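You operate a simulated robot arm through the tools that you are given. There is no shell and no other tool. Be economical: measure what you need, move in short steps, check, and stop when the job is done.

Carry out the task below with a simulated two-armed robot. There is one attempt and no reset: what you move stays moved.

## Task
Free the casts in both moulds.
Fine: open each clasp, then push its red rod in and leave it there; hold each one still with your other hand as you work.

It is judged by the outcome, as a careful person would: the job done as asked, and still so three seconds after it is handed in. It fails if anything else is knocked over, pushed out of place, dropped, spilled or broken.

## Robot
Two 7-joint arms with two-finger parallel grippers on one trunk, on a base that drives. Base frame: it is fixed to the floor where the robot stands at the start and does not move with it; the origin is under the middle of the robot, x ahead of it, y to its left, z up; the surface under the hand at the start is at about z = 80. Readings come in cm, rad, newtons and seconds.
The left shoulder is at the start at [7, 13.4, 120.1], the right one opposite. With the tool pointing down near the work surface each hand reaches from about 10 to 64 cm from the robot's upright axis, wherever it stands, measured 20 degrees to its own side. Places, roughly: black-handled tray [-150, 250, 75]; clasp lever of the blue mould [50, 30, 90]; clasp lever of the grey mould [50, 0, 90]; clay extruder plunger [80, -70, 80]; green comb holder [75, 100, 75]; pin of the green comb holder [80, 90, 80]; pin of the red comb holder [80, 60, 80]; plaster slab with the red grip [-150, 175, 75]; plaster slab with the yellow grip [-150, 150, 75]; push rod of the blue mould [40, 30, 80]; push rod of the grey mould [40, -10, 80]; red slide of the gauge [80, 40, 80]; ribbed clay piece [-150, 200, 75]; white rod [-150, 200, 75]; wing nut of the gauge [80, 30, 80]; wing nut of the green comb holder [80, 100, 90]. Payload 1.57 kg a hand.
Tool frame (each hand has its own): the origin (TCP) lies between the finger pads and is the grasp point; the fingertips stand 3 cm ahead of it; z points along the fingers, y is the line along which they close. Largest opening 8 cm; finger width 1.7, thickness 1.2; the body of the gripper, 4 by 8.2 cm, starts 8 cm behind the TCP.
Orientation is that of the tool frame in the base frame, as a unit quaternion [w, x, y, z]. With the fingers straight down and closing along the base's y, the tool's x points along the base's -x, its y along +y and its z along -z.

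## Interface
- The arms move only by the tool servo_tool. It takes "left_increments", "right_increments" or both (then of equal length, played together; a hand with none holds still); each is a list of rows, each a list of 7 numbers: the turn, a rotation vector about the tool's x, y, z in units of 60 degrees (1.0 is 60 degrees), then the shift along the tool's x, y, z in units of 150 mm (1.0 is 150 mm), then the opening, from 0 (shut) to 1 (fully open). In form: [[ax, ay, az, x, y, z, fingers], ...]. A call has 1 to 10 rows; each row is the pose to reach, as a shift and turn from the pose commanded when the call began, along the tool's axes at that moment. A call with a number of a shift or a turn outside -1 to 1 is refused whole. Rows are played at 5 a second. More than 5 cm and 0.15 rad between two rows, or a gripper value outside its range, and nothing of the call is played. A pose out of reach is approached as far as the arm can. The call stops where the force on the tool passes 40 N (or 10 N more than at its start, if that is more) or the arm is blocked; 0.2 s more then pass. Each finger travels about 15.3 cm/s and halts on what it meets, pressing with about 23 N; the grip force reading is that of the motor and also rises with nothing between the fingers. The clock runs only during rows and for 0.2 s after the last one: add rows that repeat a pose to give the fingers time. It gives the time, the measured TCP pose, the force on the tool (base axes), the opening and the grip force at its end, in the units of the frame above (readings bear some noise), with the torque about the TCP (base axes, N m) and any sound that the robot's microphone picked up.
- Cameras (640 x 400 px; columns grow to the right, rows downward): "scene" is now at [12.49, 3.97, 141.92]; the picture's right is [0.45, -0.89, 0.00], its down [-0.58, -0.29, -0.76] and it looks along [0.68, 0.34, -0.65] (base axes); focal length 278 px, centre (320, 200). "left" rides on the left gripper at [7.2, 0.7, -12.2] in its tool frame; the picture's right is [-0.09, 1.00, 0.00], its down [-0.84, -0.08, -0.54] and it looks along [-0.54, -0.05, 0.84] (tool axes); focal length 238 px, centre (320, 200). "right" rides on the right gripper at [7.2, -0.7, -12.2] in its tool frame; the picture's right is [0.09, 1.00, 0.00], its down [-0.84, 0.08, -0.54] and it looks along [-0.54, 0.05, 0.84] (tool axes); focal length 238 px, centre (320, 200). There is no depth. A picture from a camera that has moved, and an enlarged one, comes with that camera's place and axes in the base frame and with its lens.
- camera(camera): a new picture of that camera. The clock stands still meanwhile.
- slide_trunk(by): slides the trunk up (or, below 0, down) by that many cm; the arms and the scene camera ride with it, the base frame stays. It gives what a move gives, with no picture.
- roll_base(legs): drives the robot by 1 to 6 legs, each [ahead, left, turn to the left] in cm, cm and rad, along the robot's own axes; the way and the turn of a leg run together, so that a leg with both is an arc; at most 150 cm and 3.142 rad a leg. The arms and the cameras ride along, it lands a little off, and it stops where it bumps. It gives what a move gives.
- aim_head(pan, tilt): turns the head with the scene camera to pan (to the left, within 1.501 rad either way) and tilt (down, from -0.506 to 1.204), counted from straight ahead of the robot. It gives what a move gives.
- enlarge(camera, box): a new picture of the part [left, top, right, bottom] of that camera's present view, enlarged. The clock stands still meanwhile.
- finish_job(): hands the job in; it is judged then, once.

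Work in short steps. Places have to be worked out from the pictures, the camera data and where the tool is seen: move nearer, look again, correct. Check each grasp and each placing, and mend what went wrong. You have 120 turns and 108 pictures in all, those below and enlarged ones among them. Open the grippers and draw the arms clear of the work before you hand the job in, unless the task says otherwise; then end with one line.

The tools are called as a command line: name --argument value ..., lists and objects as JSON in quotes. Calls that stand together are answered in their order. servo_tool: Moves the arms, as the interface text tells. Its arguments: {"type":"object","properties":{"left_increments":{"type":"array","items":{"type":"array","items":{"type":"number"}}},"right_increments":{"type":"array","items":{"type":"array","items":{"type":"number"}}}},"required":[]} The other tools are called the same way: slide_trunk (by) slides the trunk up or down; roll_base (legs) drives the base; aim_head (pan, tilt) turns the head that bears the scene camera; camera (camera) takes a picture; enlarge (camera, box) takes an enlarged picture of a part of a camera's view; finish_job () hands the job in.

At the start:

```text
time: 0.0
left_ee_pos: [39.14, 31.67, 123.2]
left_ee_rot: [0.0, 0.0, 1.0, 0.0]
left_contact_force: [0.0, -0.2, -0.2]
left_ft_torque: [-0.03, -0.01, -0.02]
left_grip_width: 8.02
left_grip_force: 0.1
right_ee_pos: [38.84, -3.22, 118.24]
right_ee_rot: [0.0, 0.0, 1.0, 0.0]
right_contact_force: [0.7, 1.0, -0.1]
right_ft_torque: [0.02, 0.02, 0.0]
right_grip_width: 8.01
right_grip_force: 0.1
trunk travel left (down, up): [-77.5, 16.5]
robot x, y, heading: [-0.05, 0.33, -0.002]
head pan, tilt: [0.464, 0.712]
```

scene: 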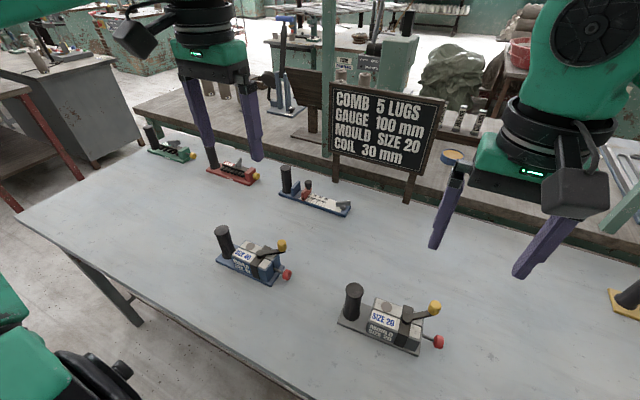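
right: 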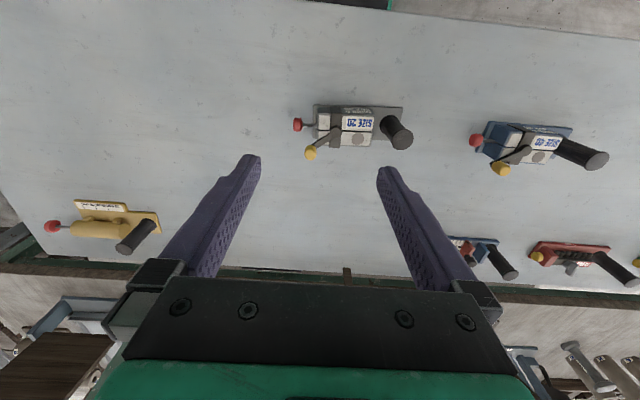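
left: 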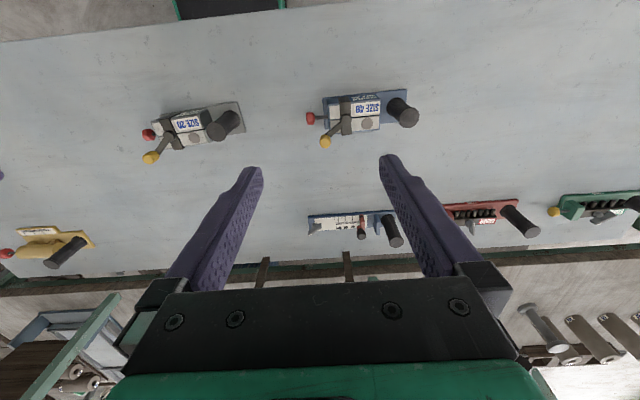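

I see the two moulds, each with a black upright handle, a yellow-knobbed lever and a red rod knob. I'll take close looks at both first.

enlarge --camera "scene" --box '[320, 260, 480, 360]'

enlarge --camera "scene" --box '[190, 205, 350, 305]'

enlarge --camera "right" --box '[270, 80, 430, 180]'

enlarge --camera "left" --box '[290, 70, 450, 170]'

```text
4.00 times, centred on (400, 310) of scene
camera zoom: at [12.49, 3.97, 141.92], right [0.45, -0.89, 0.0], down [-0.58, -0.29, -0.76], along [0.68, 0.34, -0.65], focal length 1111 px, centre (0, -240)
```

zoom: 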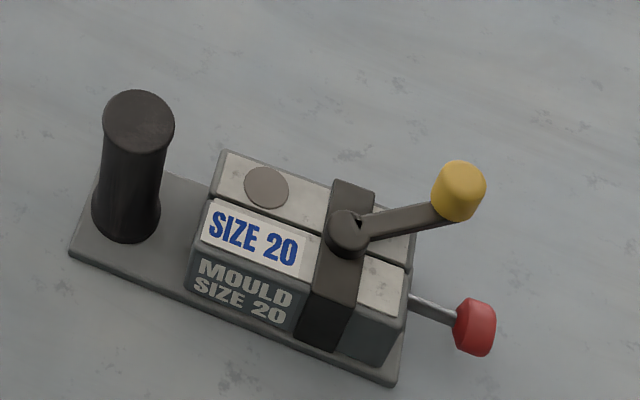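

```text
4.00 times, centred on (270, 255) of scene
camera zoom: at [12.49, 3.97, 141.92], right [0.45, -0.89, 0.0], down [-0.58, -0.29, -0.76], along [0.68, 0.34, -0.65], focal length 1111 px, centre (520, -20)
```

zoom: 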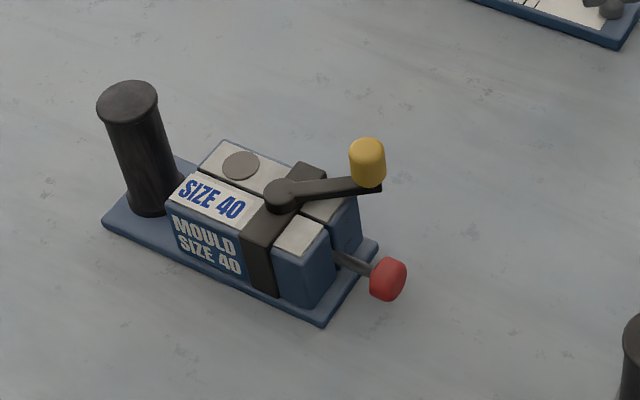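

```text
4.00 times, centred on (350, 130) of right
camera zoom: at [31.64, -3.94, 130.39], right [-0.09, 1.0, 0.0], down [0.84, 0.08, 0.54], along [0.54, 0.05, -0.84], focal length 953 px, centre (200, 480)
```

zoom: 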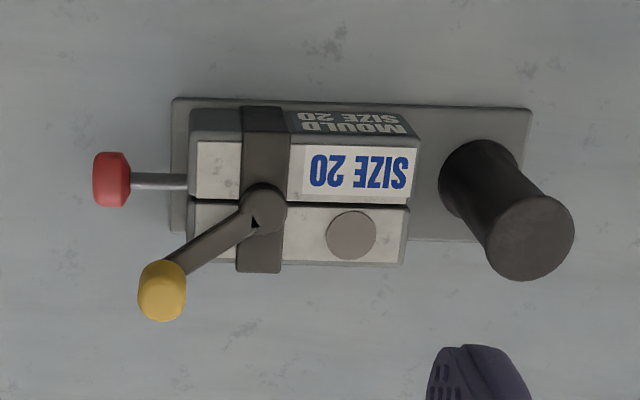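

```text
4.00 times, centred on (370, 120) of left
camera zoom: at [31.95, 32.32, 135.38], right [0.09, 1.0, 0.0], down [0.84, -0.08, 0.54], along [0.54, -0.05, -0.84], focal length 953 px, centre (120, 520)
```

zoom: 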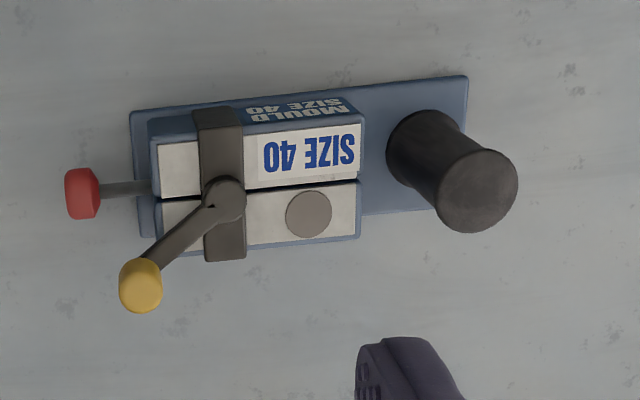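

The post grips stand at about (43.5, 11.4) for grey and (44.3, 47.8) for blue, with the levers near z 89 and the rod knobs near z 84. I check the hub mark to learn the lever's direction.

enlarge --camera "right" --box '[304, 112, 352, 162]'

servo_tool --left_increments '[[0, 0, 0.14, -0.03, -0.15, 0.1, 1], [0, 0, 0.28, -0.06, -0.3, 0.2, 1], [0, 0, 0.42, -0.1, -0.5, 0.3, 1], [0, 0, 0.56, -0.15, -0.7, 0.4, 1], [0, 0, 0.7, -0.2, -0.85, 0.5, 1], [0, 0, 0.84, -0.25, -1.0, 0.6, 1], [0, 0, 0.98, -0.29, -1.0, 0.7, 1]]' --right_increments '[[0, 0, 0, 0, -0.15, 0, 1], [0, 0, 0, 0, -0.3, 0, 1], [0, 0, 0, 0, -0.45, 0, 1], [0, 0, 0, 0, -0.6, 0, 0.7], [0, 0, 0, 0, -0.6, 0, 0.4], [0, 0, 0, 0, -0.6, 0.1, 0.2], [0, 0, 0, 0, -0.6, 0.2, 0]]'

```text
8.00 times, centred on (328, 137) of right
camera zoom: at [31.64, -3.94, 130.39], right [-0.09, 1.0, 0.0], down [0.84, 0.08, 0.54], along [0.54, 0.05, -0.84], focal length 1907 px, centre (256, 704)
```

zoom: 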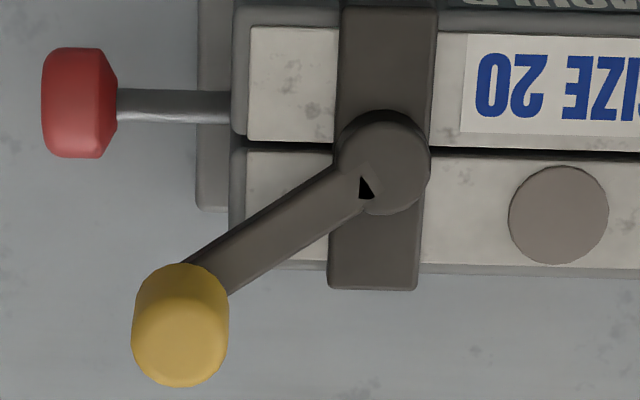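

```text
time: 1.6
left_ee_pos: [43.35, 16.57, 112.75]
left_ee_rot: [0.0, 0.492, 0.871, 0.0]
left_contact_force: [-1.0, 0.7, 0.4]
left_ft_torque: [0.01, 0.01, 0.01]
left_grip_width: 7.97
left_grip_force: 0.0
right_ee_pos: [39.12, -12.26, 115.12]
right_ee_rot: [0.0, 0.0, 1.0, 0.0]
right_contact_force: [0.0, 0.1, 0.0]
right_ft_torque: [-0.01, 0.03, 0.03]
right_grip_width: 0.0
right_grip_force: 21.4
trunk travel left (down, up): [-77.5, 16.5]
robot x, y, heading: [0.01, 0.09, 0.003]
head pan, tilt: [0.464, 0.712]
```

The triangle looks like a render seam, so I'll find the lever's direction by feel. I finish the left hand's quarter turn and bring it over the grey post, still above it.

servo_tool --left_increments '[[0, 0, 0.13, -0.1, -0.05, 0.1, 1], [0, 0, 0.26, -0.2, -0.1, 0.25, 1], [0, 0, 0.39, -0.3, -0.17, 0.4, 1], [0, 0, 0.52, -0.3, -0.17, 0.65, 1], [0, 0, 0.52, -0.3, -0.17, 0.65, 1]]'

camera --camera "left"

camera --camera "scene"

camera --camera "right"

```text
time: 2.8
left_ee_pos: [43.55, 11.58, 102.81]
left_ee_rot: [0.0, 0.707, 0.707, 0.0]
left_contact_force: [0.0, -0.5, -0.2]
left_ft_torque: [0.0, 0.01, -0.02]
left_grip_width: 8.0
left_grip_force: 0.0
right_ee_pos: [38.94, -12.27, 115.01]
right_ee_rot: [-0.001, 0.0, 1.0, 0.0]
right_contact_force: [0.1, 0.5, -0.4]
right_ft_torque: [0.0, 0.0, 0.0]
right_grip_width: 0.01
right_grip_force: 21.6
trunk travel left (down, up): [-77.5, 16.5]
robot x, y, heading: [0.24, 0.1, 0.002]
head pan, tilt: [0.464, 0.712]
```

```text
99 pictures are left
camera left: at [44.27, 18.73, 114.98], right [1.0, -0.09, 0.0], down [-0.08, -0.84, 0.54], along [-0.05, -0.54, -0.84], focal length 238 px, centre (320, 200)
```

left: 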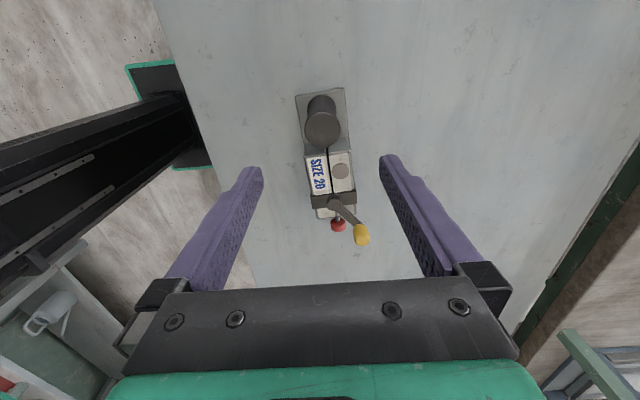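

```text
98 pictures are left
camera scene: at [12.48, 3.95, 141.92], right [0.45, -0.89, 0.0], down [-0.58, -0.29, -0.76], along [0.68, 0.34, -0.65], focal length 278 px, centre (320, 200)
```

scene: 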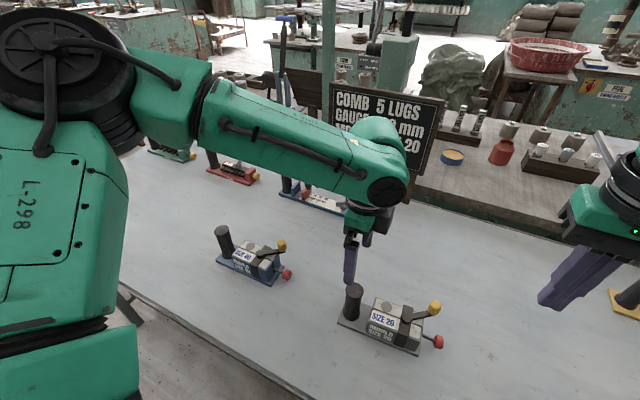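

```text
97 pictures are left
camera right: at [31.77, -12.91, 127.33], right [-0.09, 1.0, 0.0], down [0.84, 0.08, 0.54], along [0.54, 0.05, -0.84], focal length 238 px, centre (320, 200)
```

right: 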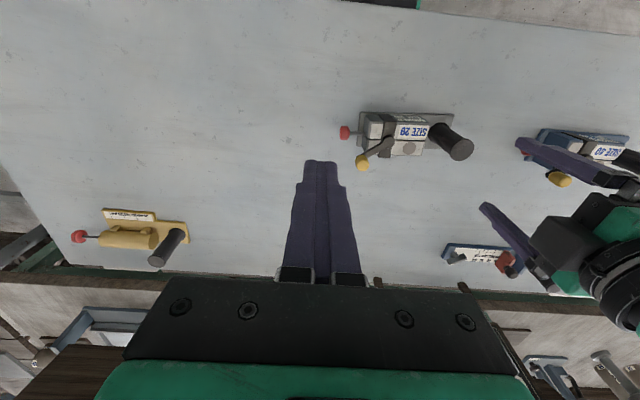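

The post is centred under the left hand, within about 0.3 cm. I lower it around the post and leave it open.

servo_tool --left_increments '[[0, 0, 0, 0, 0.017, 0.2, 1], [0, 0, 0, 0, 0.017, 0.4, 1], [0, 0, 0, 0, 0.017, 0.6, 1], [0, 0, 0, 0, 0.017, 0.75, 1], [0, 0, 0, 0, 0.017, 0.87, 1], [0, 0, 0, 0, 0.017, 0.96, 1], [0, 0, 0, 0, 0.017, 1.0, 1], [0, 0, 0, 0, 0.017, 1.0, 1]]'

camera --camera "left"

```text
time: 4.6
left_ee_pos: [43.02, 12.65, 89.27]
left_ee_rot: [0.0, 0.707, 0.707, 0.0]
left_contact_force: [-1.4, 0.1, 0.0]
left_ft_torque: [0.0, -0.02, 0.01]
left_grip_width: 7.99
left_grip_force: 0.0
left hand out of reach, approached as far as the arm can: row 5, 6, 7, 8
right_ee_pos: [38.99, -12.25, 115.28]
right_ee_rot: [0.0, 0.0, 1.0, 0.0]
right_contact_force: [-0.2, -0.2, -0.4]
right_ft_torque: [0.01, 0.01, 0.01]
right_grip_width: 0.0
right_grip_force: 21.4
trunk travel left (down, up): [-77.5, 16.5]
robot x, y, heading: [-0.33, 0.03, 0.0]
head pan, tilt: [0.464, 0.712]
```

```text
96 pictures are left
camera left: at [43.75, 19.84, 101.34], right [1.0, -0.09, 0.0], down [-0.08, -0.84, 0.54], along [-0.05, -0.54, -0.84], focal length 238 px, centre (320, 200)
```

left: 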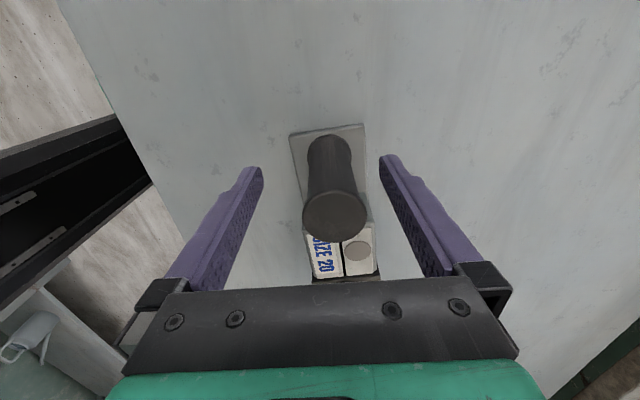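

The left arm runs out of reach at z 89. I'll lift both hands by about 12 cm and lower the trunk by 12 to gain reach.

servo_tool --left_increments '[[0, 0, 0, 0, 0, -0.3, 1], [0, 0, 0, 0, 0, -0.6, 1], [0, 0, 0, 0, 0, -0.8, 1], [0, 0, 0, 0, 0, -0.9, 1]]'

slide_trunk --by -12

```text
time: 5.6
left_ee_pos: [42.82, 12.59, 102.61]
left_ee_rot: [0.001, 0.707, 0.707, 0.0]
left_contact_force: [0.1, -0.5, 0.5]
left_ft_torque: [-0.02, -0.04, -0.02]
left_grip_width: 7.99
left_grip_force: 0.0
right_ee_pos: [38.95, -12.29, 115.06]
right_ee_rot: [0.001, 0.0, 1.0, 0.0]
right_contact_force: [-0.3, -0.1, 0.6]
right_ft_torque: [0.01, -0.02, -0.04]
right_grip_width: 0.0
right_grip_force: 21.8
trunk travel left (down, up): [-77.5, 16.5]
robot x, y, heading: [-0.1, 0.31, 0.002]
head pan, tilt: [0.464, 0.712]
```

```text
time: 7.1
left_ee_pos: [42.88, 12.71, 90.69]
left_ee_rot: [0.0, 0.707, 0.707, 0.001]
left_contact_force: [0.0, 0.2, 0.5]
left_ft_torque: [0.0, -0.01, 0.03]
left_grip_width: 7.99
left_grip_force: 0.1
right_ee_pos: [38.97, -12.27, 103.15]
right_ee_rot: [0.001, 0.001, 1.0, -0.001]
right_contact_force: [0.8, -1.1, -0.7]
right_ft_torque: [-0.02, 0.02, -0.01]
right_grip_width: 0.0
right_grip_force: 21.0
trunk travel left (down, up): [-65.5, 28.5]
robot x, y, heading: [0.0, 0.06, 0.0]
head pan, tilt: [0.464, 0.712]
```

Post centre recomputed at (43.85, 11.9). I lower the hand onto it and close.

servo_tool --left_increments '[[0, 0, 0, -0.05, 0.064, 0, 1], [0, 0, 0, -0.05, 0.064, 0.12, 1], [0, 0, 0, -0.05, 0.064, 0.22, 1], [0, 0, 0, -0.05, 0.064, 0.22, 1], [0, 0, 0, -0.05, 0.064, 0.22, 0.6], [0, 0, 0, -0.05, 0.064, 0.22, 0.3], [0, 0, 0, -0.05, 0.064, 0.22, 0.3], [0, 0, 0, -0.05, 0.064, 0.22, 0.3]]'

camera --camera "left"

```text
time: 8.9
left_ee_pos: [43.83, 11.89, 87.31]
left_ee_rot: [-0.001, 0.706, 0.708, 0.0]
left_contact_force: [-0.8, -0.2, 0.5]
left_ft_torque: [0.0, -0.07, 0.04]
left_grip_width: 3.33
left_grip_force: 23.5
right_ee_pos: [39.09, -12.26, 103.02]
right_ee_rot: [0.0, 0.0, 1.0, 0.0]
right_contact_force: [0.0, 0.5, -0.2]
right_ft_torque: [-0.01, 0.0, 0.0]
right_grip_width: 0.01
right_grip_force: 21.4
trunk travel left (down, up): [-65.5, 28.5]
robot x, y, heading: [-0.08, 0.09, 0.001]
head pan, tilt: [0.464, 0.712]
```

```text
95 pictures are left
camera left: at [44.55, 19.08, 99.5], right [1.0, -0.09, 0.0], down [-0.08, -0.84, 0.54], along [-0.05, -0.54, -0.84], focal length 238 px, centre (320, 200)
```

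left: 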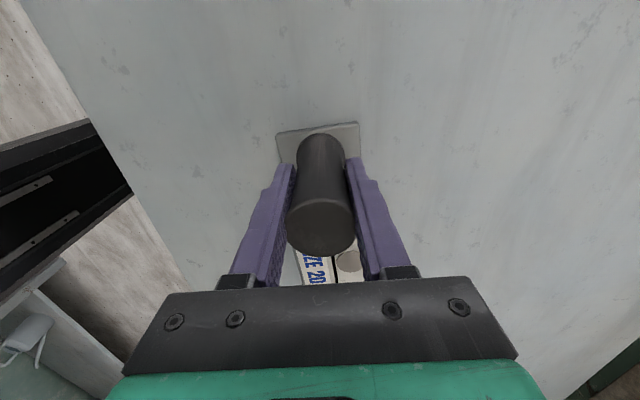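

The post is firmly gripped (3.33 cm, 23 N). I look at the lever from the right hand and the scene camera.

enlarge --camera "right" --box '[310, 80, 470, 180]'

aim_head --pan 0.0 --tilt 0.85

camera --camera "scene"

```text
4.00 times, centred on (390, 130) of right
camera zoom: at [31.78, -12.91, 115.33], right [-0.09, 1.0, 0.0], down [0.84, 0.08, 0.54], along [0.54, 0.05, -0.84], focal length 953 px, centre (40, 480)
```

zoom: 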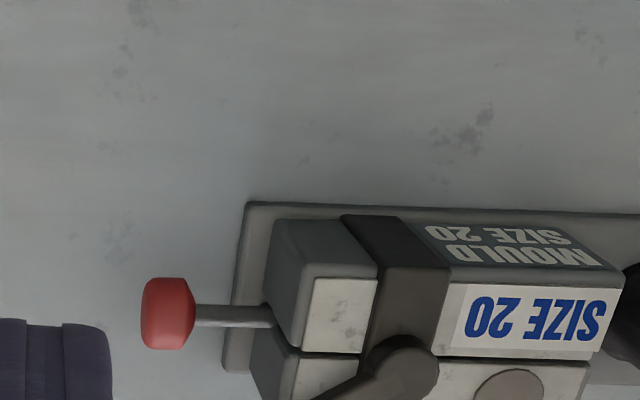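

```text
time: 9.8
left_ee_pos: [43.88, 11.82, 87.36]
left_ee_rot: [0.0, 0.707, 0.707, -0.001]
left_contact_force: [-0.3, 0.5, 0.1]
left_ft_torque: [0.01, 0.02, 0.04]
left_grip_width: 3.33
left_grip_force: 22.8
right_ee_pos: [39.01, -12.23, 103.08]
right_ee_rot: [0.001, 0.0, 1.0, 0.0]
right_contact_force: [0.6, 0.0, 0.5]
right_ft_torque: [-0.02, -0.02, -0.03]
right_grip_width: 0.0
right_grip_force: 21.2
trunk travel left (down, up): [-65.5, 28.5]
robot x, y, heading: [0.34, -0.29, -0.002]
head pan, tilt: [0.0, 0.85]
```

```text
93 pictures are left
camera scene: at [12.77, 0.18, 128.8], right [0.0, -1.0, 0.0], down [-0.75, 0.0, -0.66], along [0.66, 0.0, -0.75], focal length 278 px, centre (320, 200)
```

scene: 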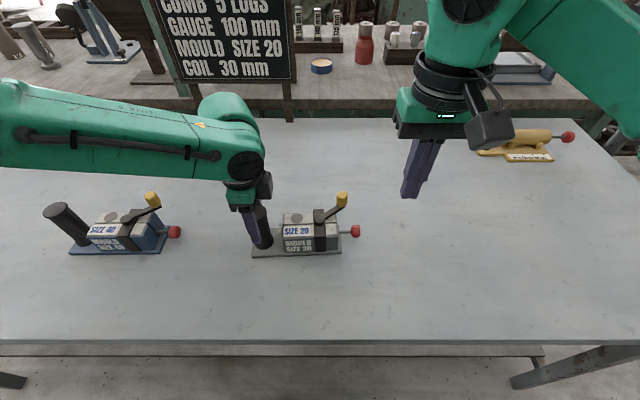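

The yellow knob sits at about (48.1, −4.1, 89.5), pivot at (44.5, 0). I'll straddle the knob with half-open right fingers from above so I can nudge it either way along y, where the held post resists best.

servo_tool --right_increments '[[0, 0, 0, -0.2, 0.18, 0, 0.5], [0, 0, 0, -0.4, 0.36, 0, 0.5], [0, 0, 0, -0.607, 0.545, 0, 0.5], [0, 0, 0, -0.607, 0.545, 0.25, 0.5], [0, 0, 0, -0.607, 0.545, 0.4, 0.5], [0, 0, 0, -0.607, 0.545, 0.5, 0.5], [0, 0, 0, -0.607, 0.545, 0.5, 0.5]]'

camera --camera "right"

enlarge --camera "scene" --box '[220, 140, 420, 265]'

```text
time: 11.4
left_ee_pos: [43.92, 11.89, 87.3]
left_ee_rot: [0.0, 0.707, 0.707, 0.0]
left_contact_force: [1.9, -1.6, -0.2]
left_ft_torque: [0.11, 0.03, 0.16]
left_grip_width: 3.31
left_grip_force: 23.4
right_ee_pos: [48.07, -4.14, 95.65]
right_ee_rot: [0.0, 0.0, 1.0, 0.0]
right_contact_force: [0.4, -0.2, -0.8]
right_ft_torque: [0.0, 0.0, -0.04]
right_grip_width: 4.01
right_grip_force: 0.1
trunk travel left (down, up): [-65.5, 28.5]
robot x, y, heading: [0.28, 0.0, 0.0]
head pan, tilt: [0.0, 0.85]
```

```text
92 pictures are left
camera right: at [40.97, -4.86, 107.73], right [-0.09, 1.0, 0.0], down [0.84, 0.08, 0.54], along [0.54, 0.05, -0.84], focal length 238 px, centre (320, 200)
```

right: 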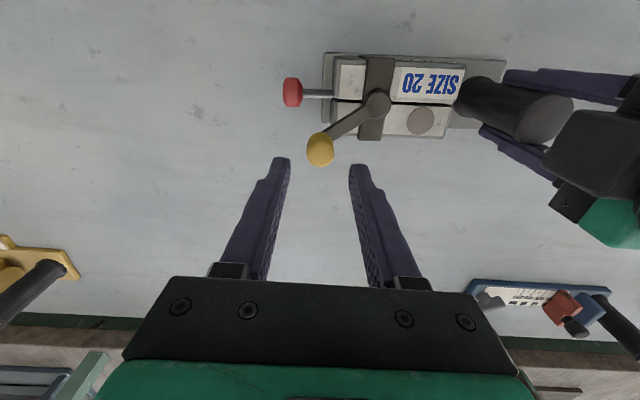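

```text
3.20 times, centred on (320, 202) of scene
camera zoom: at [12.8, 0.15, 128.8], right [0.0, -1.0, 0.0], down [-0.75, 0.0, -0.66], along [0.66, 0.0, -0.75], focal length 889 px, centre (320, 192)
```

zoom: 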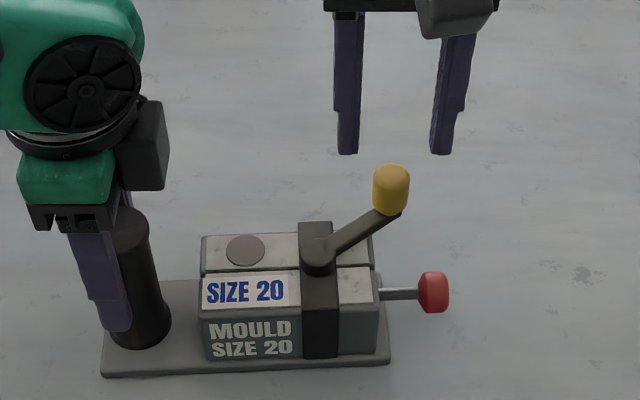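

The knob is at (47.6, −4.15), and I lower the fork over it.

servo_tool --right_increments '[[0, 0, 0, 0.03, 0, 0.08, 0.5], [0, 0, 0, 0.03, 0, 0.16, 0.5], [0, 0, 0, 0.03, 0, 0.255, 0.5], [0, 0, 0, 0.03, 0, 0.255, 0.5]]'

enlarge --camera "scene" --box '[220, 140, 420, 265]'

enlarge --camera "right" --box '[220, 80, 420, 205]'

```text
time: 12.4
left_ee_pos: [43.89, 11.86, 87.34]
left_ee_rot: [-0.001, 0.707, 0.707, 0.0]
left_contact_force: [0.3, -0.7, 0.6]
left_ft_torque: [-0.02, 0.0, 0.15]
left_grip_width: 3.34
left_grip_force: 23.1
right_ee_pos: [47.65, -4.09, 91.74]
right_ee_rot: [0.0, 0.001, 1.0, 0.001]
right_contact_force: [-0.5, -0.4, -0.4]
right_ft_torque: [-0.03, 0.02, -0.01]
right_grip_width: 4.01
right_grip_force: 0.0
trunk travel left (down, up): [-65.5, 28.5]
robot x, y, heading: [-0.26, -0.09, 0.0]
head pan, tilt: [0.0, 0.85]
```

```text
3.20 times, centred on (320, 202) of scene
camera zoom: at [12.79, 0.16, 128.8], right [0.0, -1.0, 0.0], down [-0.75, 0.0, -0.66], along [0.66, 0.0, -0.75], focal length 889 px, centre (320, 192)
```

zoom: 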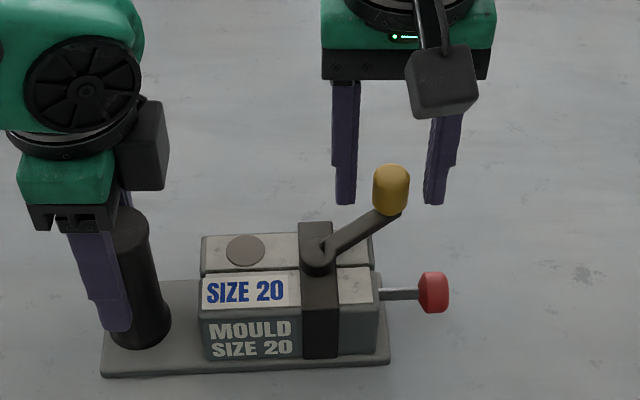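

```text
3.20 times, centred on (320, 142) of right
camera zoom: at [40.5, -4.78, 103.95], right [-0.09, 1.0, 0.0], down [0.84, 0.08, 0.54], along [0.54, 0.05, -0.84], focal length 763 px, centre (320, 384)
```

zoom: 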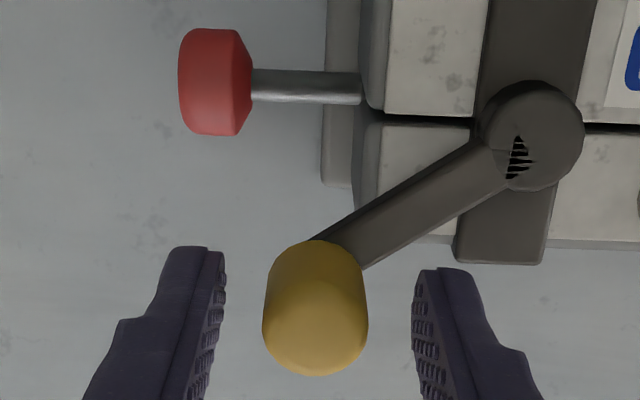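

The fork straddles the knob with about 1 cm clearance each side. I nudge gently toward +y and watch the force.

servo_tool --right_increments '[[0, 0, 0, 0, 0.03, 0, 0.5], [0, 0, 0, 0, 0.05, 0, 0.5], [0, 0, 0, 0, 0.07, 0, 0.5], [0, 0, 0, 0, 0.08, 0, 0.5], [0, 0, 0, 0, 0.09, 0, 0.5], [0, 0, 0, 0, 0.1, 0, 0.5]]'

enlarge --camera "right" --box '[220, 80, 420, 205]'

```text
time: 13.8
left_ee_pos: [43.86, 11.93, 87.33]
left_ee_rot: [-0.001, 0.707, 0.707, 0.002]
left_contact_force: [-1.5, 8.1, 2.3]
left_ft_torque: [-0.57, -0.14, 0.08]
left_grip_width: 3.35
left_grip_force: 23.4
right_ee_pos: [47.65, -2.84, 91.83]
right_ee_rot: [0.0, 0.001, 1.0, -0.001]
right_contact_force: [3.1, -11.6, 0.5]
right_ft_torque: [-0.22, -0.16, 0.06]
right_grip_width: 5.03
right_grip_force: 6.0
trunk travel left (down, up): [-65.5, 28.5]
robot x, y, heading: [0.09, 0.15, -0.002]
head pan, tilt: [0.0, 0.85]
```

```text
3.20 times, centred on (320, 142) of right
camera zoom: at [40.43, -3.34, 103.98], right [-0.09, 1.0, 0.0], down [0.84, 0.08, 0.54], along [0.54, 0.05, -0.84], focal length 763 px, centre (320, 384)
```

zoom: 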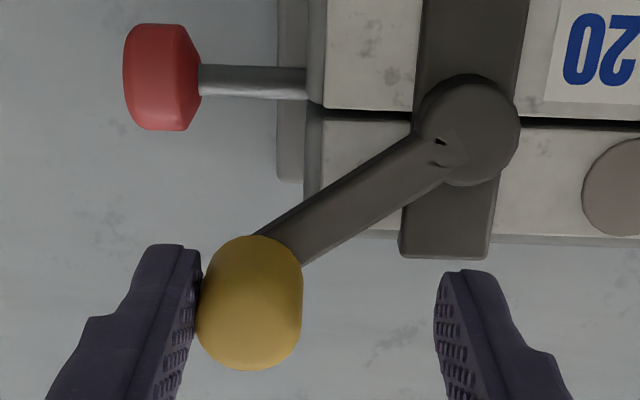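

At 11 N the finger is pushed aside and the lever hasn't moved. I try the other way, toward −y.

servo_tool --right_increments '[[0, 0, 0, 0, -0.06, 0, 0.4], [0, 0, 0, 0, -0.1, 0, 0.4], [0, 0, 0, 0, -0.13, 0, 0.4], [0, 0, 0, 0, -0.16, 0, 0.4], [0, 0, 0, 0, -0.18, 0, 0.4], [0, 0, 0, 0, -0.2, 0, 0.4]]'

enlarge --camera "right" --box '[220, 80, 420, 205]'

```text
time: 15.2
left_ee_pos: [43.93, 11.81, 87.34]
left_ee_rot: [0.002, 0.707, 0.707, -0.001]
left_contact_force: [3.6, -11.0, -0.4]
left_ft_torque: [0.46, 0.23, 0.22]
left_grip_width: 3.3
left_grip_force: 22.6
right_ee_pos: [47.73, -5.49, 91.78]
right_ee_rot: [-0.001, 0.0, 1.0, 0.002]
right_contact_force: [-4.3, 11.6, 1.9]
right_ft_torque: [0.24, 0.07, 0.08]
right_grip_width: 4.17
right_grip_force: 5.5
trunk travel left (down, up): [-65.5, 28.5]
robot x, y, heading: [-0.13, 0.07, -0.003]
head pan, tilt: [0.0, 0.85]
```

```text
3.20 times, centred on (320, 142) of right
camera zoom: at [40.45, -6.18, 104.03], right [-0.09, 1.0, 0.0], down [0.84, 0.08, 0.54], along [0.54, 0.05, -0.84], focal length 763 px, centre (320, 384)
```

zoom: 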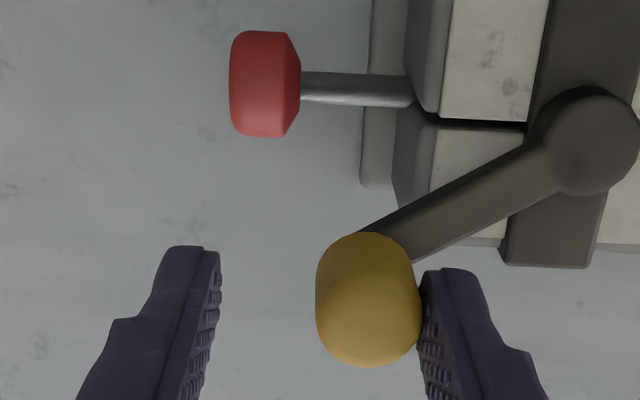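

Neither way budged at about 11 N, because the half-open fingers yield. I'll lift, shut the fingers to make them stiff, and set them down on the −y side of the knob.

servo_tool --right_increments '[[0, 0, 0, 0, 0.08, 0, 0.5], [0, 0, 0, 0, 0.09, -0.15, 0.5], [0, 0, 0, 0, 0.09, -0.28, 0.5], [0, 0, 0, 0, 0, -0.28, 0.2], [0, 0, 0, 0, -0.12, -0.28, 0], [0, 0, 0, 0, -0.12, -0.28, 0], [0, 0, 0, 0, -0.12, -0.1, 0], [0, 0, 0, 0, -0.12, 0.0, 0], [0, 0, 0, 0, -0.12, 0.0, 0]]'

enlarge --camera "right" --box '[220, 80, 420, 205]'

```text
time: 17.2
left_ee_pos: [43.81, 11.99, 87.28]
left_ee_rot: [0.0, 0.707, 0.707, 0.0]
left_contact_force: [2.2, 2.4, 1.0]
left_ft_torque: [-0.49, -0.04, 0.19]
left_grip_width: 3.31
left_grip_force: 23.1
right_ee_pos: [47.57, -7.39, 91.82]
right_ee_rot: [0.0, 0.0, 1.0, 0.0]
right_contact_force: [0.7, 0.4, 0.5]
right_ft_torque: [-0.01, 0.06, -0.01]
right_grip_width: 0.0
right_grip_force: 21.2
trunk travel left (down, up): [-65.5, 28.5]
robot x, y, heading: [0.06, -0.07, -0.001]
head pan, tilt: [0.0, 0.85]
```

```text
3.20 times, centred on (320, 142) of right
camera zoom: at [40.39, -8.06, 104.03], right [-0.09, 1.0, 0.0], down [0.84, 0.08, 0.54], along [0.54, 0.05, -0.84], focal length 763 px, centre (320, 384)
```

zoom: 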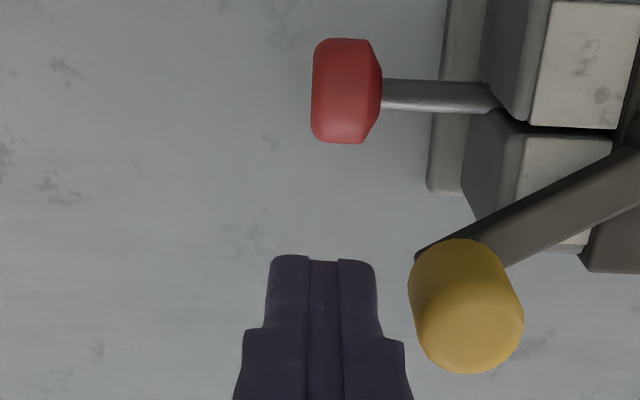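

Gap to the knob is about 0.7 cm. I push toward +y with stiff fingers in small steps.

servo_tool --right_increments '[[0, 0, 0, 0, 0.04, 0, 0], [0, 0, 0, 0, 0.06, 0, 0], [0, 0, 0, 0, 0.08, 0, 0], [0, 0, 0, 0, 0.1, 0, 0], [0, 0, 0, 0, 0.12, 0, 0]]'

enlarge --camera "right" --box '[220, 80, 420, 205]'

```text
time: 18.4
left_ee_pos: [43.77, 11.91, 87.31]
left_ee_rot: [-0.002, 0.706, 0.708, 0.001]
left_contact_force: [-3.4, 20.6, 2.4]
left_ft_torque: [0.06, -0.23, 0.17]
left_grip_width: 3.27
left_grip_force: 22.8
right_ee_pos: [47.59, -5.88, 91.72]
right_ee_rot: [0.0, 0.002, 1.0, -0.001]
right_contact_force: [3.8, -24.9, 5.7]
right_ft_torque: [-0.46, -0.06, -0.07]
right_grip_width: 0.0
right_grip_force: 21.5
trunk travel left (down, up): [-65.5, 28.5]
robot x, y, heading: [0.12, -0.45, -0.007]
head pan, tilt: [0.0, 0.85]
```

```text
3.20 times, centred on (320, 142) of right
camera zoom: at [40.34, -6.45, 103.99], right [-0.09, 1.0, 0.0], down [0.84, 0.08, 0.54], along [0.54, 0.05, -0.84], focal length 763 px, centre (320, 384)
```

zoom: 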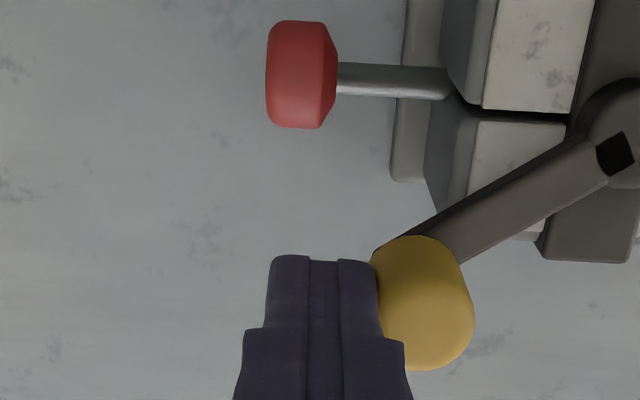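

Force reached 25 N and some motion appeared. I check whether the lever turned or the mould slid in the left grip.

camera --camera "left"

enlarge --camera "scene" --box '[220, 140, 420, 265]'

```text
84 pictures are left
camera left: at [44.46, 19.03, 99.54], right [1.0, -0.09, 0.0], down [-0.08, -0.84, 0.54], along [-0.05, -0.54, -0.84], focal length 238 px, centre (320, 200)
```

left: 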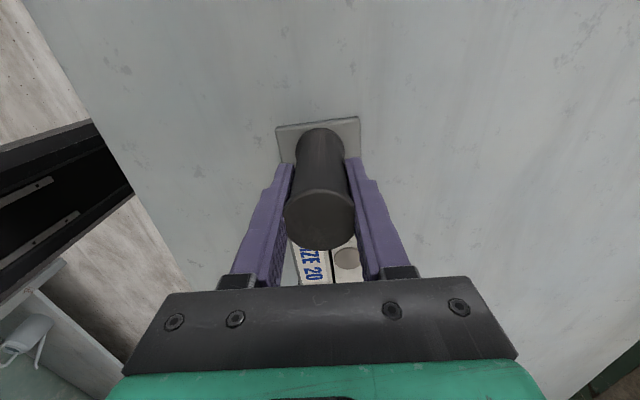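

```text
3.20 times, centred on (320, 202) of scene
camera zoom: at [12.65, 0.02, 128.81], right [0.0, -1.0, 0.0], down [-0.75, 0.0, -0.66], along [0.66, 0.0, -0.75], focal length 889 px, centre (320, 192)
```

zoom: 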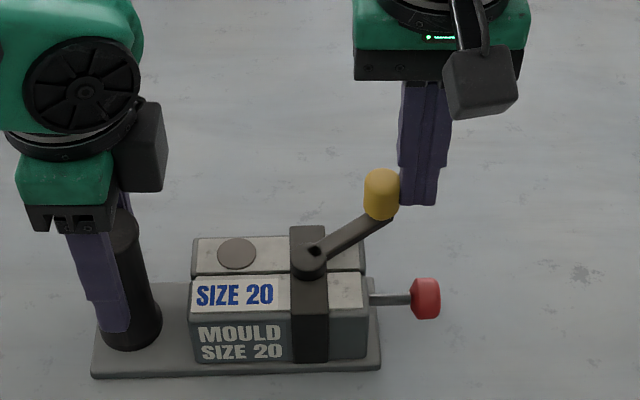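

The mould slid about 0.6 cm with the lever unmoved, so +y is not the opening way. I back off and set the shut fingers on the other side of the knob.

servo_tool --right_increments '[[0, 0, 0, 0, -0.06, 0, 0], [0, 0, 0, 0, -0.06, -0.15, 0], [0, 0, 0, 0, -0.06, -0.28, 0], [0, 0, 0, -0.04, 0.12, -0.28, 0], [0, 0, 0, -0.04, 0.3, -0.28, 0], [0, 0, 0, -0.04, 0.37, -0.28, 0], [0, 0, 0, -0.04, 0.37, -0.1, 0], [0, 0, 0, -0.04, 0.37, 0.0, 0], [0, 0, 0, -0.04, 0.37, 0.0, 0]]'

enlarge --camera "right" --box '[220, 80, 420, 205]'

```text
time: 20.4
left_ee_pos: [43.87, 11.83, 87.3]
left_ee_rot: [0.001, 0.706, 0.708, 0.0]
left_contact_force: [0.6, 1.1, 2.0]
left_ft_torque: [-0.58, 0.03, 0.19]
left_grip_width: 3.3
left_grip_force: 22.8
right_ee_pos: [48.36, 0.14, 91.95]
right_ee_rot: [0.0, 0.0, 1.0, 0.0]
right_contact_force: [0.5, -0.2, 0.1]
right_ft_torque: [-0.02, -0.01, 0.05]
right_grip_width: 0.0
right_grip_force: 21.5
trunk travel left (down, up): [-65.5, 28.5]
robot x, y, heading: [0.0, -0.07, 0.005]
head pan, tilt: [0.0, 0.85]
```

```text
3.20 times, centred on (320, 142) of right
camera zoom: at [41.08, -0.54, 104.09], right [-0.09, 1.0, 0.0], down [0.84, 0.08, 0.54], along [0.54, 0.05, -0.84], focal length 763 px, centre (320, 384)
```

zoom: 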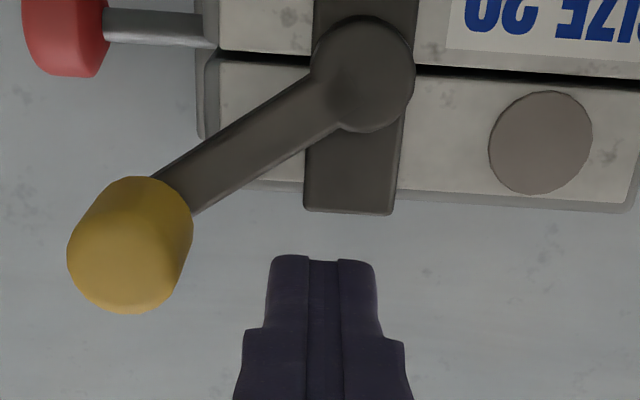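

Gap to the knob is about 1.4 cm. I push toward −y in small steps.

servo_tool --right_increments '[[0, 0, 0, 0, -0.05, 0, 0], [0, 0, 0, 0, -0.09, 0, 0], [0, 0, 0, 0, -0.11, 0, 0], [0, 0, 0, 0, -0.13, 0, 0], [0, 0, 0, 0, -0.145, 0, 0], [0, 0, 0, 0, -0.16, 0, 0]]'

enlarge --camera "right" --box '[220, 80, 420, 205]'

enlarge --camera "scene" --box '[220, 140, 420, 265]'

```text
time: 21.8
left_ee_pos: [43.78, 11.83, 87.32]
left_ee_rot: [0.001, 0.707, 0.707, 0.0]
left_contact_force: [5.4, -14.0, 0.1]
left_ft_torque: [-0.03, 0.47, 0.21]
left_grip_width: 3.33
left_grip_force: 23.3
right_ee_pos: [48.11, -2.24, 91.76]
right_ee_rot: [0.001, -0.001, 1.0, 0.001]
right_contact_force: [-7.7, 15.2, -0.3]
right_ft_torque: [0.3, 0.16, -0.19]
right_grip_width: 0.0
right_grip_force: 21.1
trunk travel left (down, up): [-65.5, 28.5]
robot x, y, heading: [-0.04, -0.18, 0.0]
head pan, tilt: [0.0, 0.85]
```

```text
3.20 times, centred on (320, 142) of right
camera zoom: at [40.93, -3.0, 104.08], right [-0.09, 1.0, 0.0], down [0.84, 0.08, 0.54], along [0.54, 0.05, -0.84], focal length 763 px, centre (320, 384)
```

zoom: 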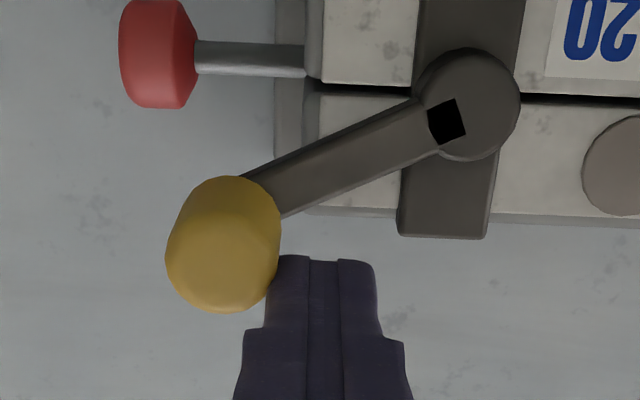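

```text
3.20 times, centred on (320, 202) of scene
camera zoom: at [12.72, 0.18, 128.8], right [0.0, -1.0, 0.0], down [-0.75, 0.0, -0.66], along [0.66, 0.0, -0.75], focal length 889 px, centre (320, 192)
```

zoom: 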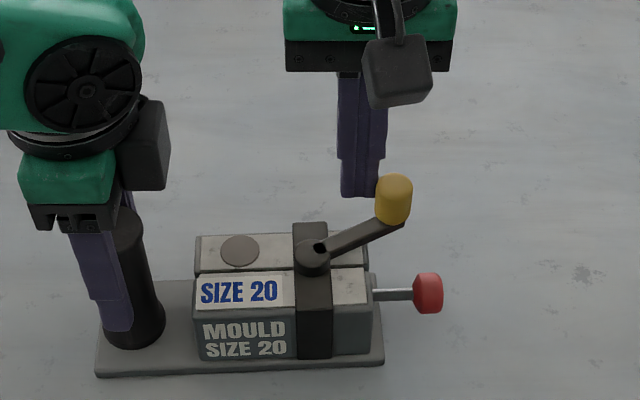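

The lever turned a little clockwise, and that took about 15 N. I move the shut fingers round to the knob's +x side and push along the arc toward −x.

servo_tool --right_increments '[[0, 0, 0, -0.05, 0.01, 0, 0], [0, 0, 0, -0.11, 0, 0, 0], [0, 0, 0, -0.11, -0.07, 0, 0], [0, 0, 0, -0.11, -0.14, 0, 0], [0, 0, 0, -0.08, -0.15, 0, 0], [0, 0, 0, -0.05, -0.16, 0, 0], [0, 0, 0, -0.02, -0.175, 0, 0], [0, 0, 0, 0.01, -0.185, 0, 0]]'

enlarge --camera "right" --box '[220, 80, 420, 205]'

enlarge --camera "scene" --box '[220, 140, 420, 265]'

```text
time: 23.6
left_ee_pos: [43.88, 11.86, 87.35]
left_ee_rot: [0.0, 0.706, 0.708, 0.0]
left_contact_force: [-1.1, 0.0, 0.2]
left_ft_torque: [-0.23, -0.18, -0.13]
left_grip_width: 3.35
left_grip_force: 22.8
right_ee_pos: [47.94, -5.21, 91.78]
right_ee_rot: [0.001, 0.001, 1.0, 0.0]
right_contact_force: [1.4, -0.1, 0.8]
right_ft_torque: [-0.02, -0.05, -0.01]
right_grip_width: 0.0
right_grip_force: 20.7
trunk travel left (down, up): [-65.5, 28.5]
robot x, y, heading: [-0.01, -0.01, 0.0]
head pan, tilt: [0.0, 0.85]
```

```text
3.20 times, centred on (320, 142) of right
camera zoom: at [40.81, -5.91, 104.0], right [-0.09, 1.0, 0.0], down [0.84, 0.08, 0.54], along [0.54, 0.05, -0.84], focal length 763 px, centre (320, 384)
```

zoom: 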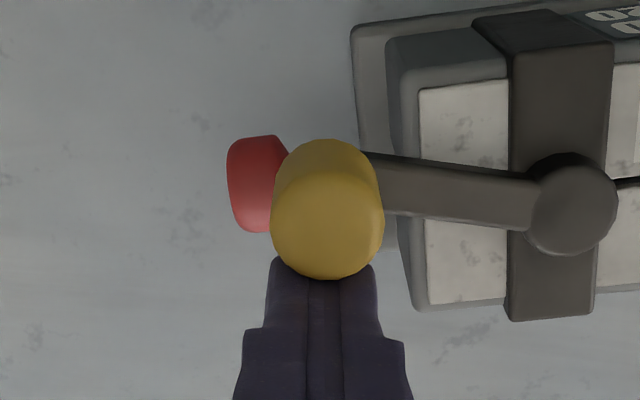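

```text
3.20 times, centred on (320, 202) of scene
camera zoom: at [12.77, 0.2, 128.79], right [0.0, -1.0, 0.0], down [-0.75, 0.0, -0.66], along [0.66, 0.0, -0.75], focal length 889 px, centre (320, 192)
```

zoom: 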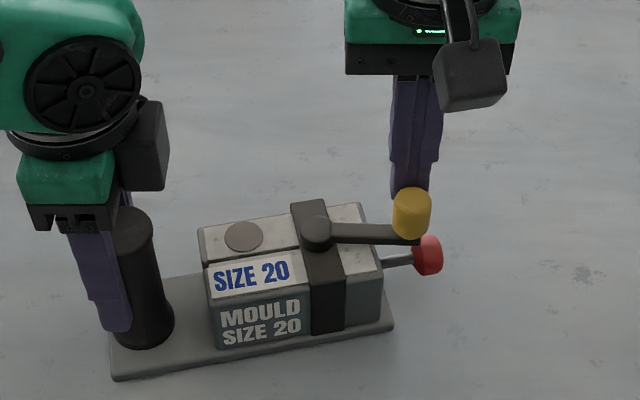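

The lever has swung through to roughly −y, nearly force-free now, and the mould yawed slightly the other way. I keep pushing along −x toward its stop.

servo_tool --right_increments '[[0, 0, 0, 0.03, 0, 0, 0], [0, 0, 0, 0.06, 0, 0, 0], [0, 0, 0, 0.09, 0, 0, 0], [0, 0, 0, 0.12, 0, 0, 0], [0, 0, 0, 0.15, 0, 0, 0], [0, 0, 0, 0.18, 0, 0, 0]]'

enlarge --camera "right" --box '[220, 80, 420, 205]'

enlarge --camera "scene" --box '[220, 140, 420, 265]'

```text
time: 25.0
left_ee_pos: [43.91, 11.97, 87.47]
left_ee_rot: [0.0, 0.706, 0.708, 0.0]
left_contact_force: [-2.0, 1.6, -0.3]
left_ft_torque: [-0.06, -0.22, -0.06]
left_grip_width: 3.38
left_grip_force: 23.1
right_ee_pos: [45.29, -5.13, 91.7]
right_ee_rot: [-0.001, 0.0, 1.0, -0.001]
right_contact_force: [0.3, -0.4, -0.9]
right_ft_torque: [-0.01, -0.04, 0.02]
right_grip_width: 0.01
right_grip_force: 21.4
trunk travel left (down, up): [-65.5, 28.5]
robot x, y, heading: [0.08, 0.32, -0.001]
head pan, tilt: [0.0, 0.85]
```

```text
3.20 times, centred on (320, 142) of right
camera zoom: at [38.18, -5.79, 104.04], right [-0.09, 1.0, 0.0], down [0.84, 0.08, 0.54], along [0.54, 0.05, -0.84], focal length 763 px, centre (320, 384)
```

zoom: 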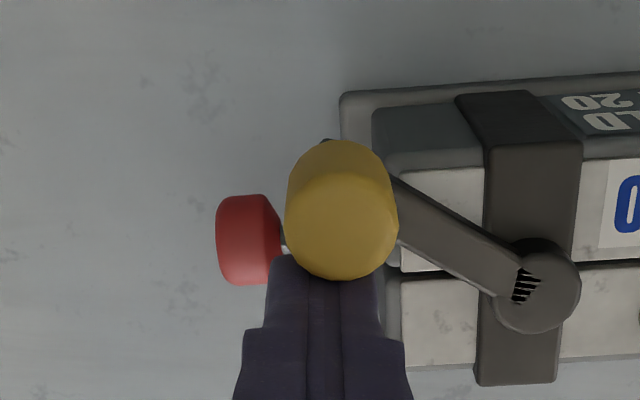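

```text
3.20 times, centred on (320, 202) of scene
camera zoom: at [12.77, 0.19, 128.8], right [0.0, -1.0, 0.0], down [-0.75, 0.0, -0.66], along [0.66, 0.0, -0.75], focal length 889 px, centre (320, 192)
```

zoom: 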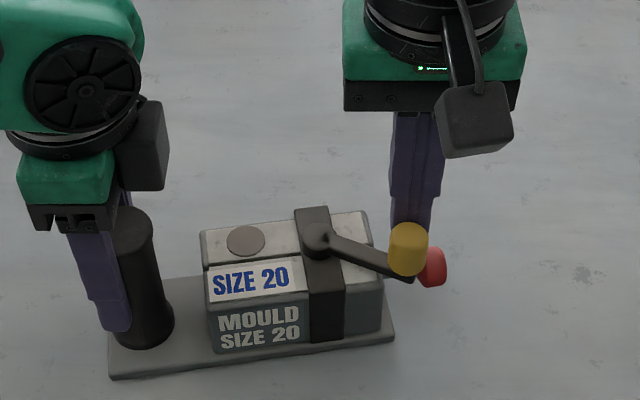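

The lever follows with little force. I continue along the arc (−x, then +y).

servo_tool --right_increments '[[0, 0, 0, 0.03, 0.01, 0, 0], [0, 0, 0, 0.06, 0.025, 0, 0], [0, 0, 0, 0.09, 0.045, 0, 0], [0, 0, 0, 0.115, 0.07, 0, 0], [0, 0, 0, 0.14, 0.095, 0, 0], [0, 0, 0, 0.16, 0.12, 0, 0]]'

enlarge --camera "right" --box '[220, 80, 420, 205]'

enlarge --camera "scene" --box '[220, 140, 420, 265]'

```text
time: 26.4
left_ee_pos: [43.79, 11.97, 87.33]
left_ee_rot: [0.0, 0.707, 0.707, -0.001]
left_contact_force: [-1.4, 1.6, 0.2]
left_ft_torque: [-0.1, -0.05, -0.16]
left_grip_width: 3.31
left_grip_force: 23.3
right_ee_pos: [42.97, -3.33, 91.78]
right_ee_rot: [0.0, 0.0, 1.0, 0.001]
right_contact_force: [2.2, -1.8, 1.3]
right_ft_torque: [-0.01, -0.05, 0.06]
right_grip_width: 0.0
right_grip_force: 22.1
trunk travel left (down, up): [-65.5, 28.5]
robot x, y, heading: [0.29, -0.17, -0.001]
head pan, tilt: [0.0, 0.85]
```

```text
3.20 times, centred on (320, 142) of right
camera zoom: at [35.76, -4.02, 103.96], right [-0.09, 1.0, 0.0], down [0.84, 0.08, 0.54], along [0.54, 0.05, -0.84], focal length 763 px, centre (320, 384)
```

zoom: 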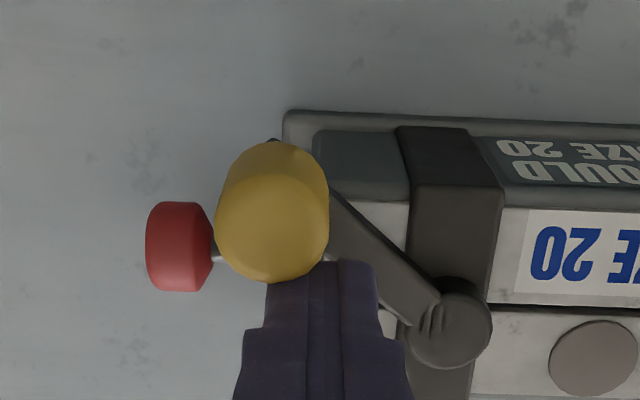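

```text
3.20 times, centred on (320, 202) of scene
camera zoom: at [12.78, 0.16, 128.8], right [0.0, -1.0, 0.0], down [-0.75, 0.0, -0.66], along [0.66, 0.0, -0.75], focal length 889 px, centre (320, 192)
```

zoom: 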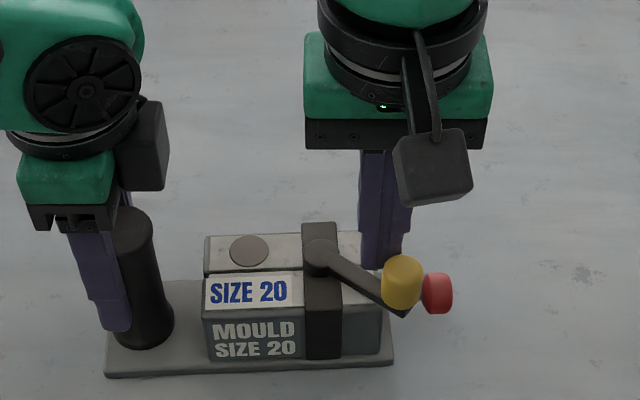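

The lever now stands about 35° on the other side, and the last push mainly turned the mould back straight, so this may be the stop. I verify with a +y push on the knob from its −y side.

servo_tool --right_increments '[[0, 0, 0, -0.03, 0, -0.1, 0], [0, 0, 0, -0.03, 0, -0.28, 0], [0, 0, 0, 0.06, -0.14, -0.28, 0], [0, 0, 0, 0.125, -0.28, -0.28, 0], [0, 0, 0, 0.125, -0.28, -0.15, 0], [0, 0, 0, 0.125, -0.28, 0, 0], [0, 0, 0, 0.125, -0.25, 0, 0], [0, 0, 0, 0.125, -0.22, 0, 0], [0, 0, 0, 0.125, -0.19, 0, 0], [0, 0, 0, 0.125, -0.17, 0, 0]]'

enlarge --camera "right" --box '[220, 80, 420, 205]'

enlarge --camera "scene" --box '[220, 140, 420, 265]'

```text
time: 28.6
left_ee_pos: [43.97, 12.03, 87.38]
left_ee_rot: [-0.002, 0.707, 0.708, 0.003]
left_contact_force: [5.8, 22.1, -0.8]
left_ft_torque: [0.08, 0.14, 0.23]
left_grip_width: 3.3
left_grip_force: 22.7
right_ee_pos: [41.0, -6.15, 91.75]
right_ee_rot: [0.0, 0.001, 1.0, -0.001]
right_contact_force: [-6.5, -23.3, 2.3]
right_ft_torque: [-0.44, 0.11, 0.08]
right_grip_width: 0.0
right_grip_force: 21.6
trunk travel left (down, up): [-65.5, 28.5]
robot x, y, heading: [0.07, 0.26, 0.004]
head pan, tilt: [0.0, 0.85]
```

```text
3.20 times, centred on (320, 142) of right
camera zoom: at [33.88, -6.7, 104.01], right [-0.09, 1.0, 0.0], down [0.84, 0.08, 0.54], along [0.54, 0.05, -0.84], focal length 763 px, centre (320, 384)
```

zoom: 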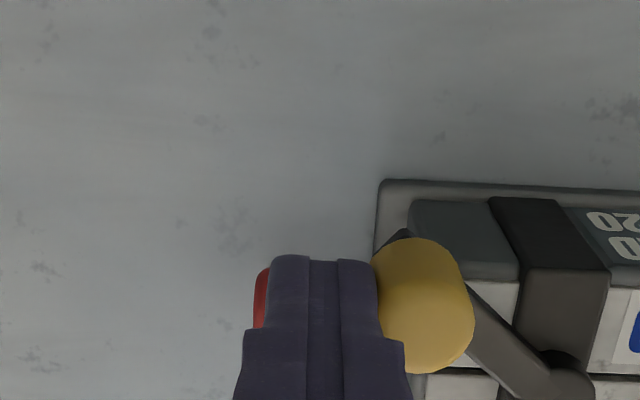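

```text
3.20 times, centred on (320, 202) of scene
camera zoom: at [12.73, 0.1, 128.81], right [0.0, -1.0, 0.0], down [-0.75, 0.0, -0.66], along [0.66, 0.0, -0.75], focal length 889 px, centre (320, 192)
```

zoom: 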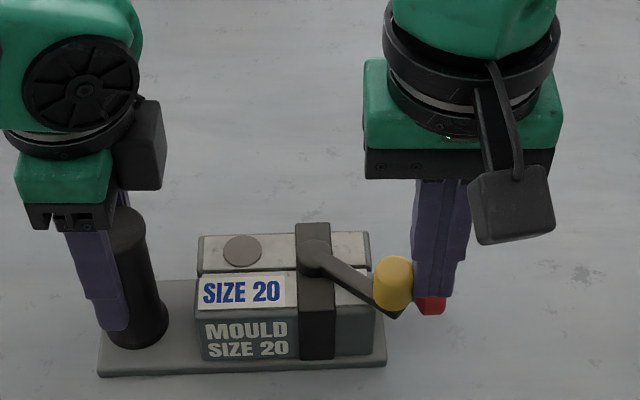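

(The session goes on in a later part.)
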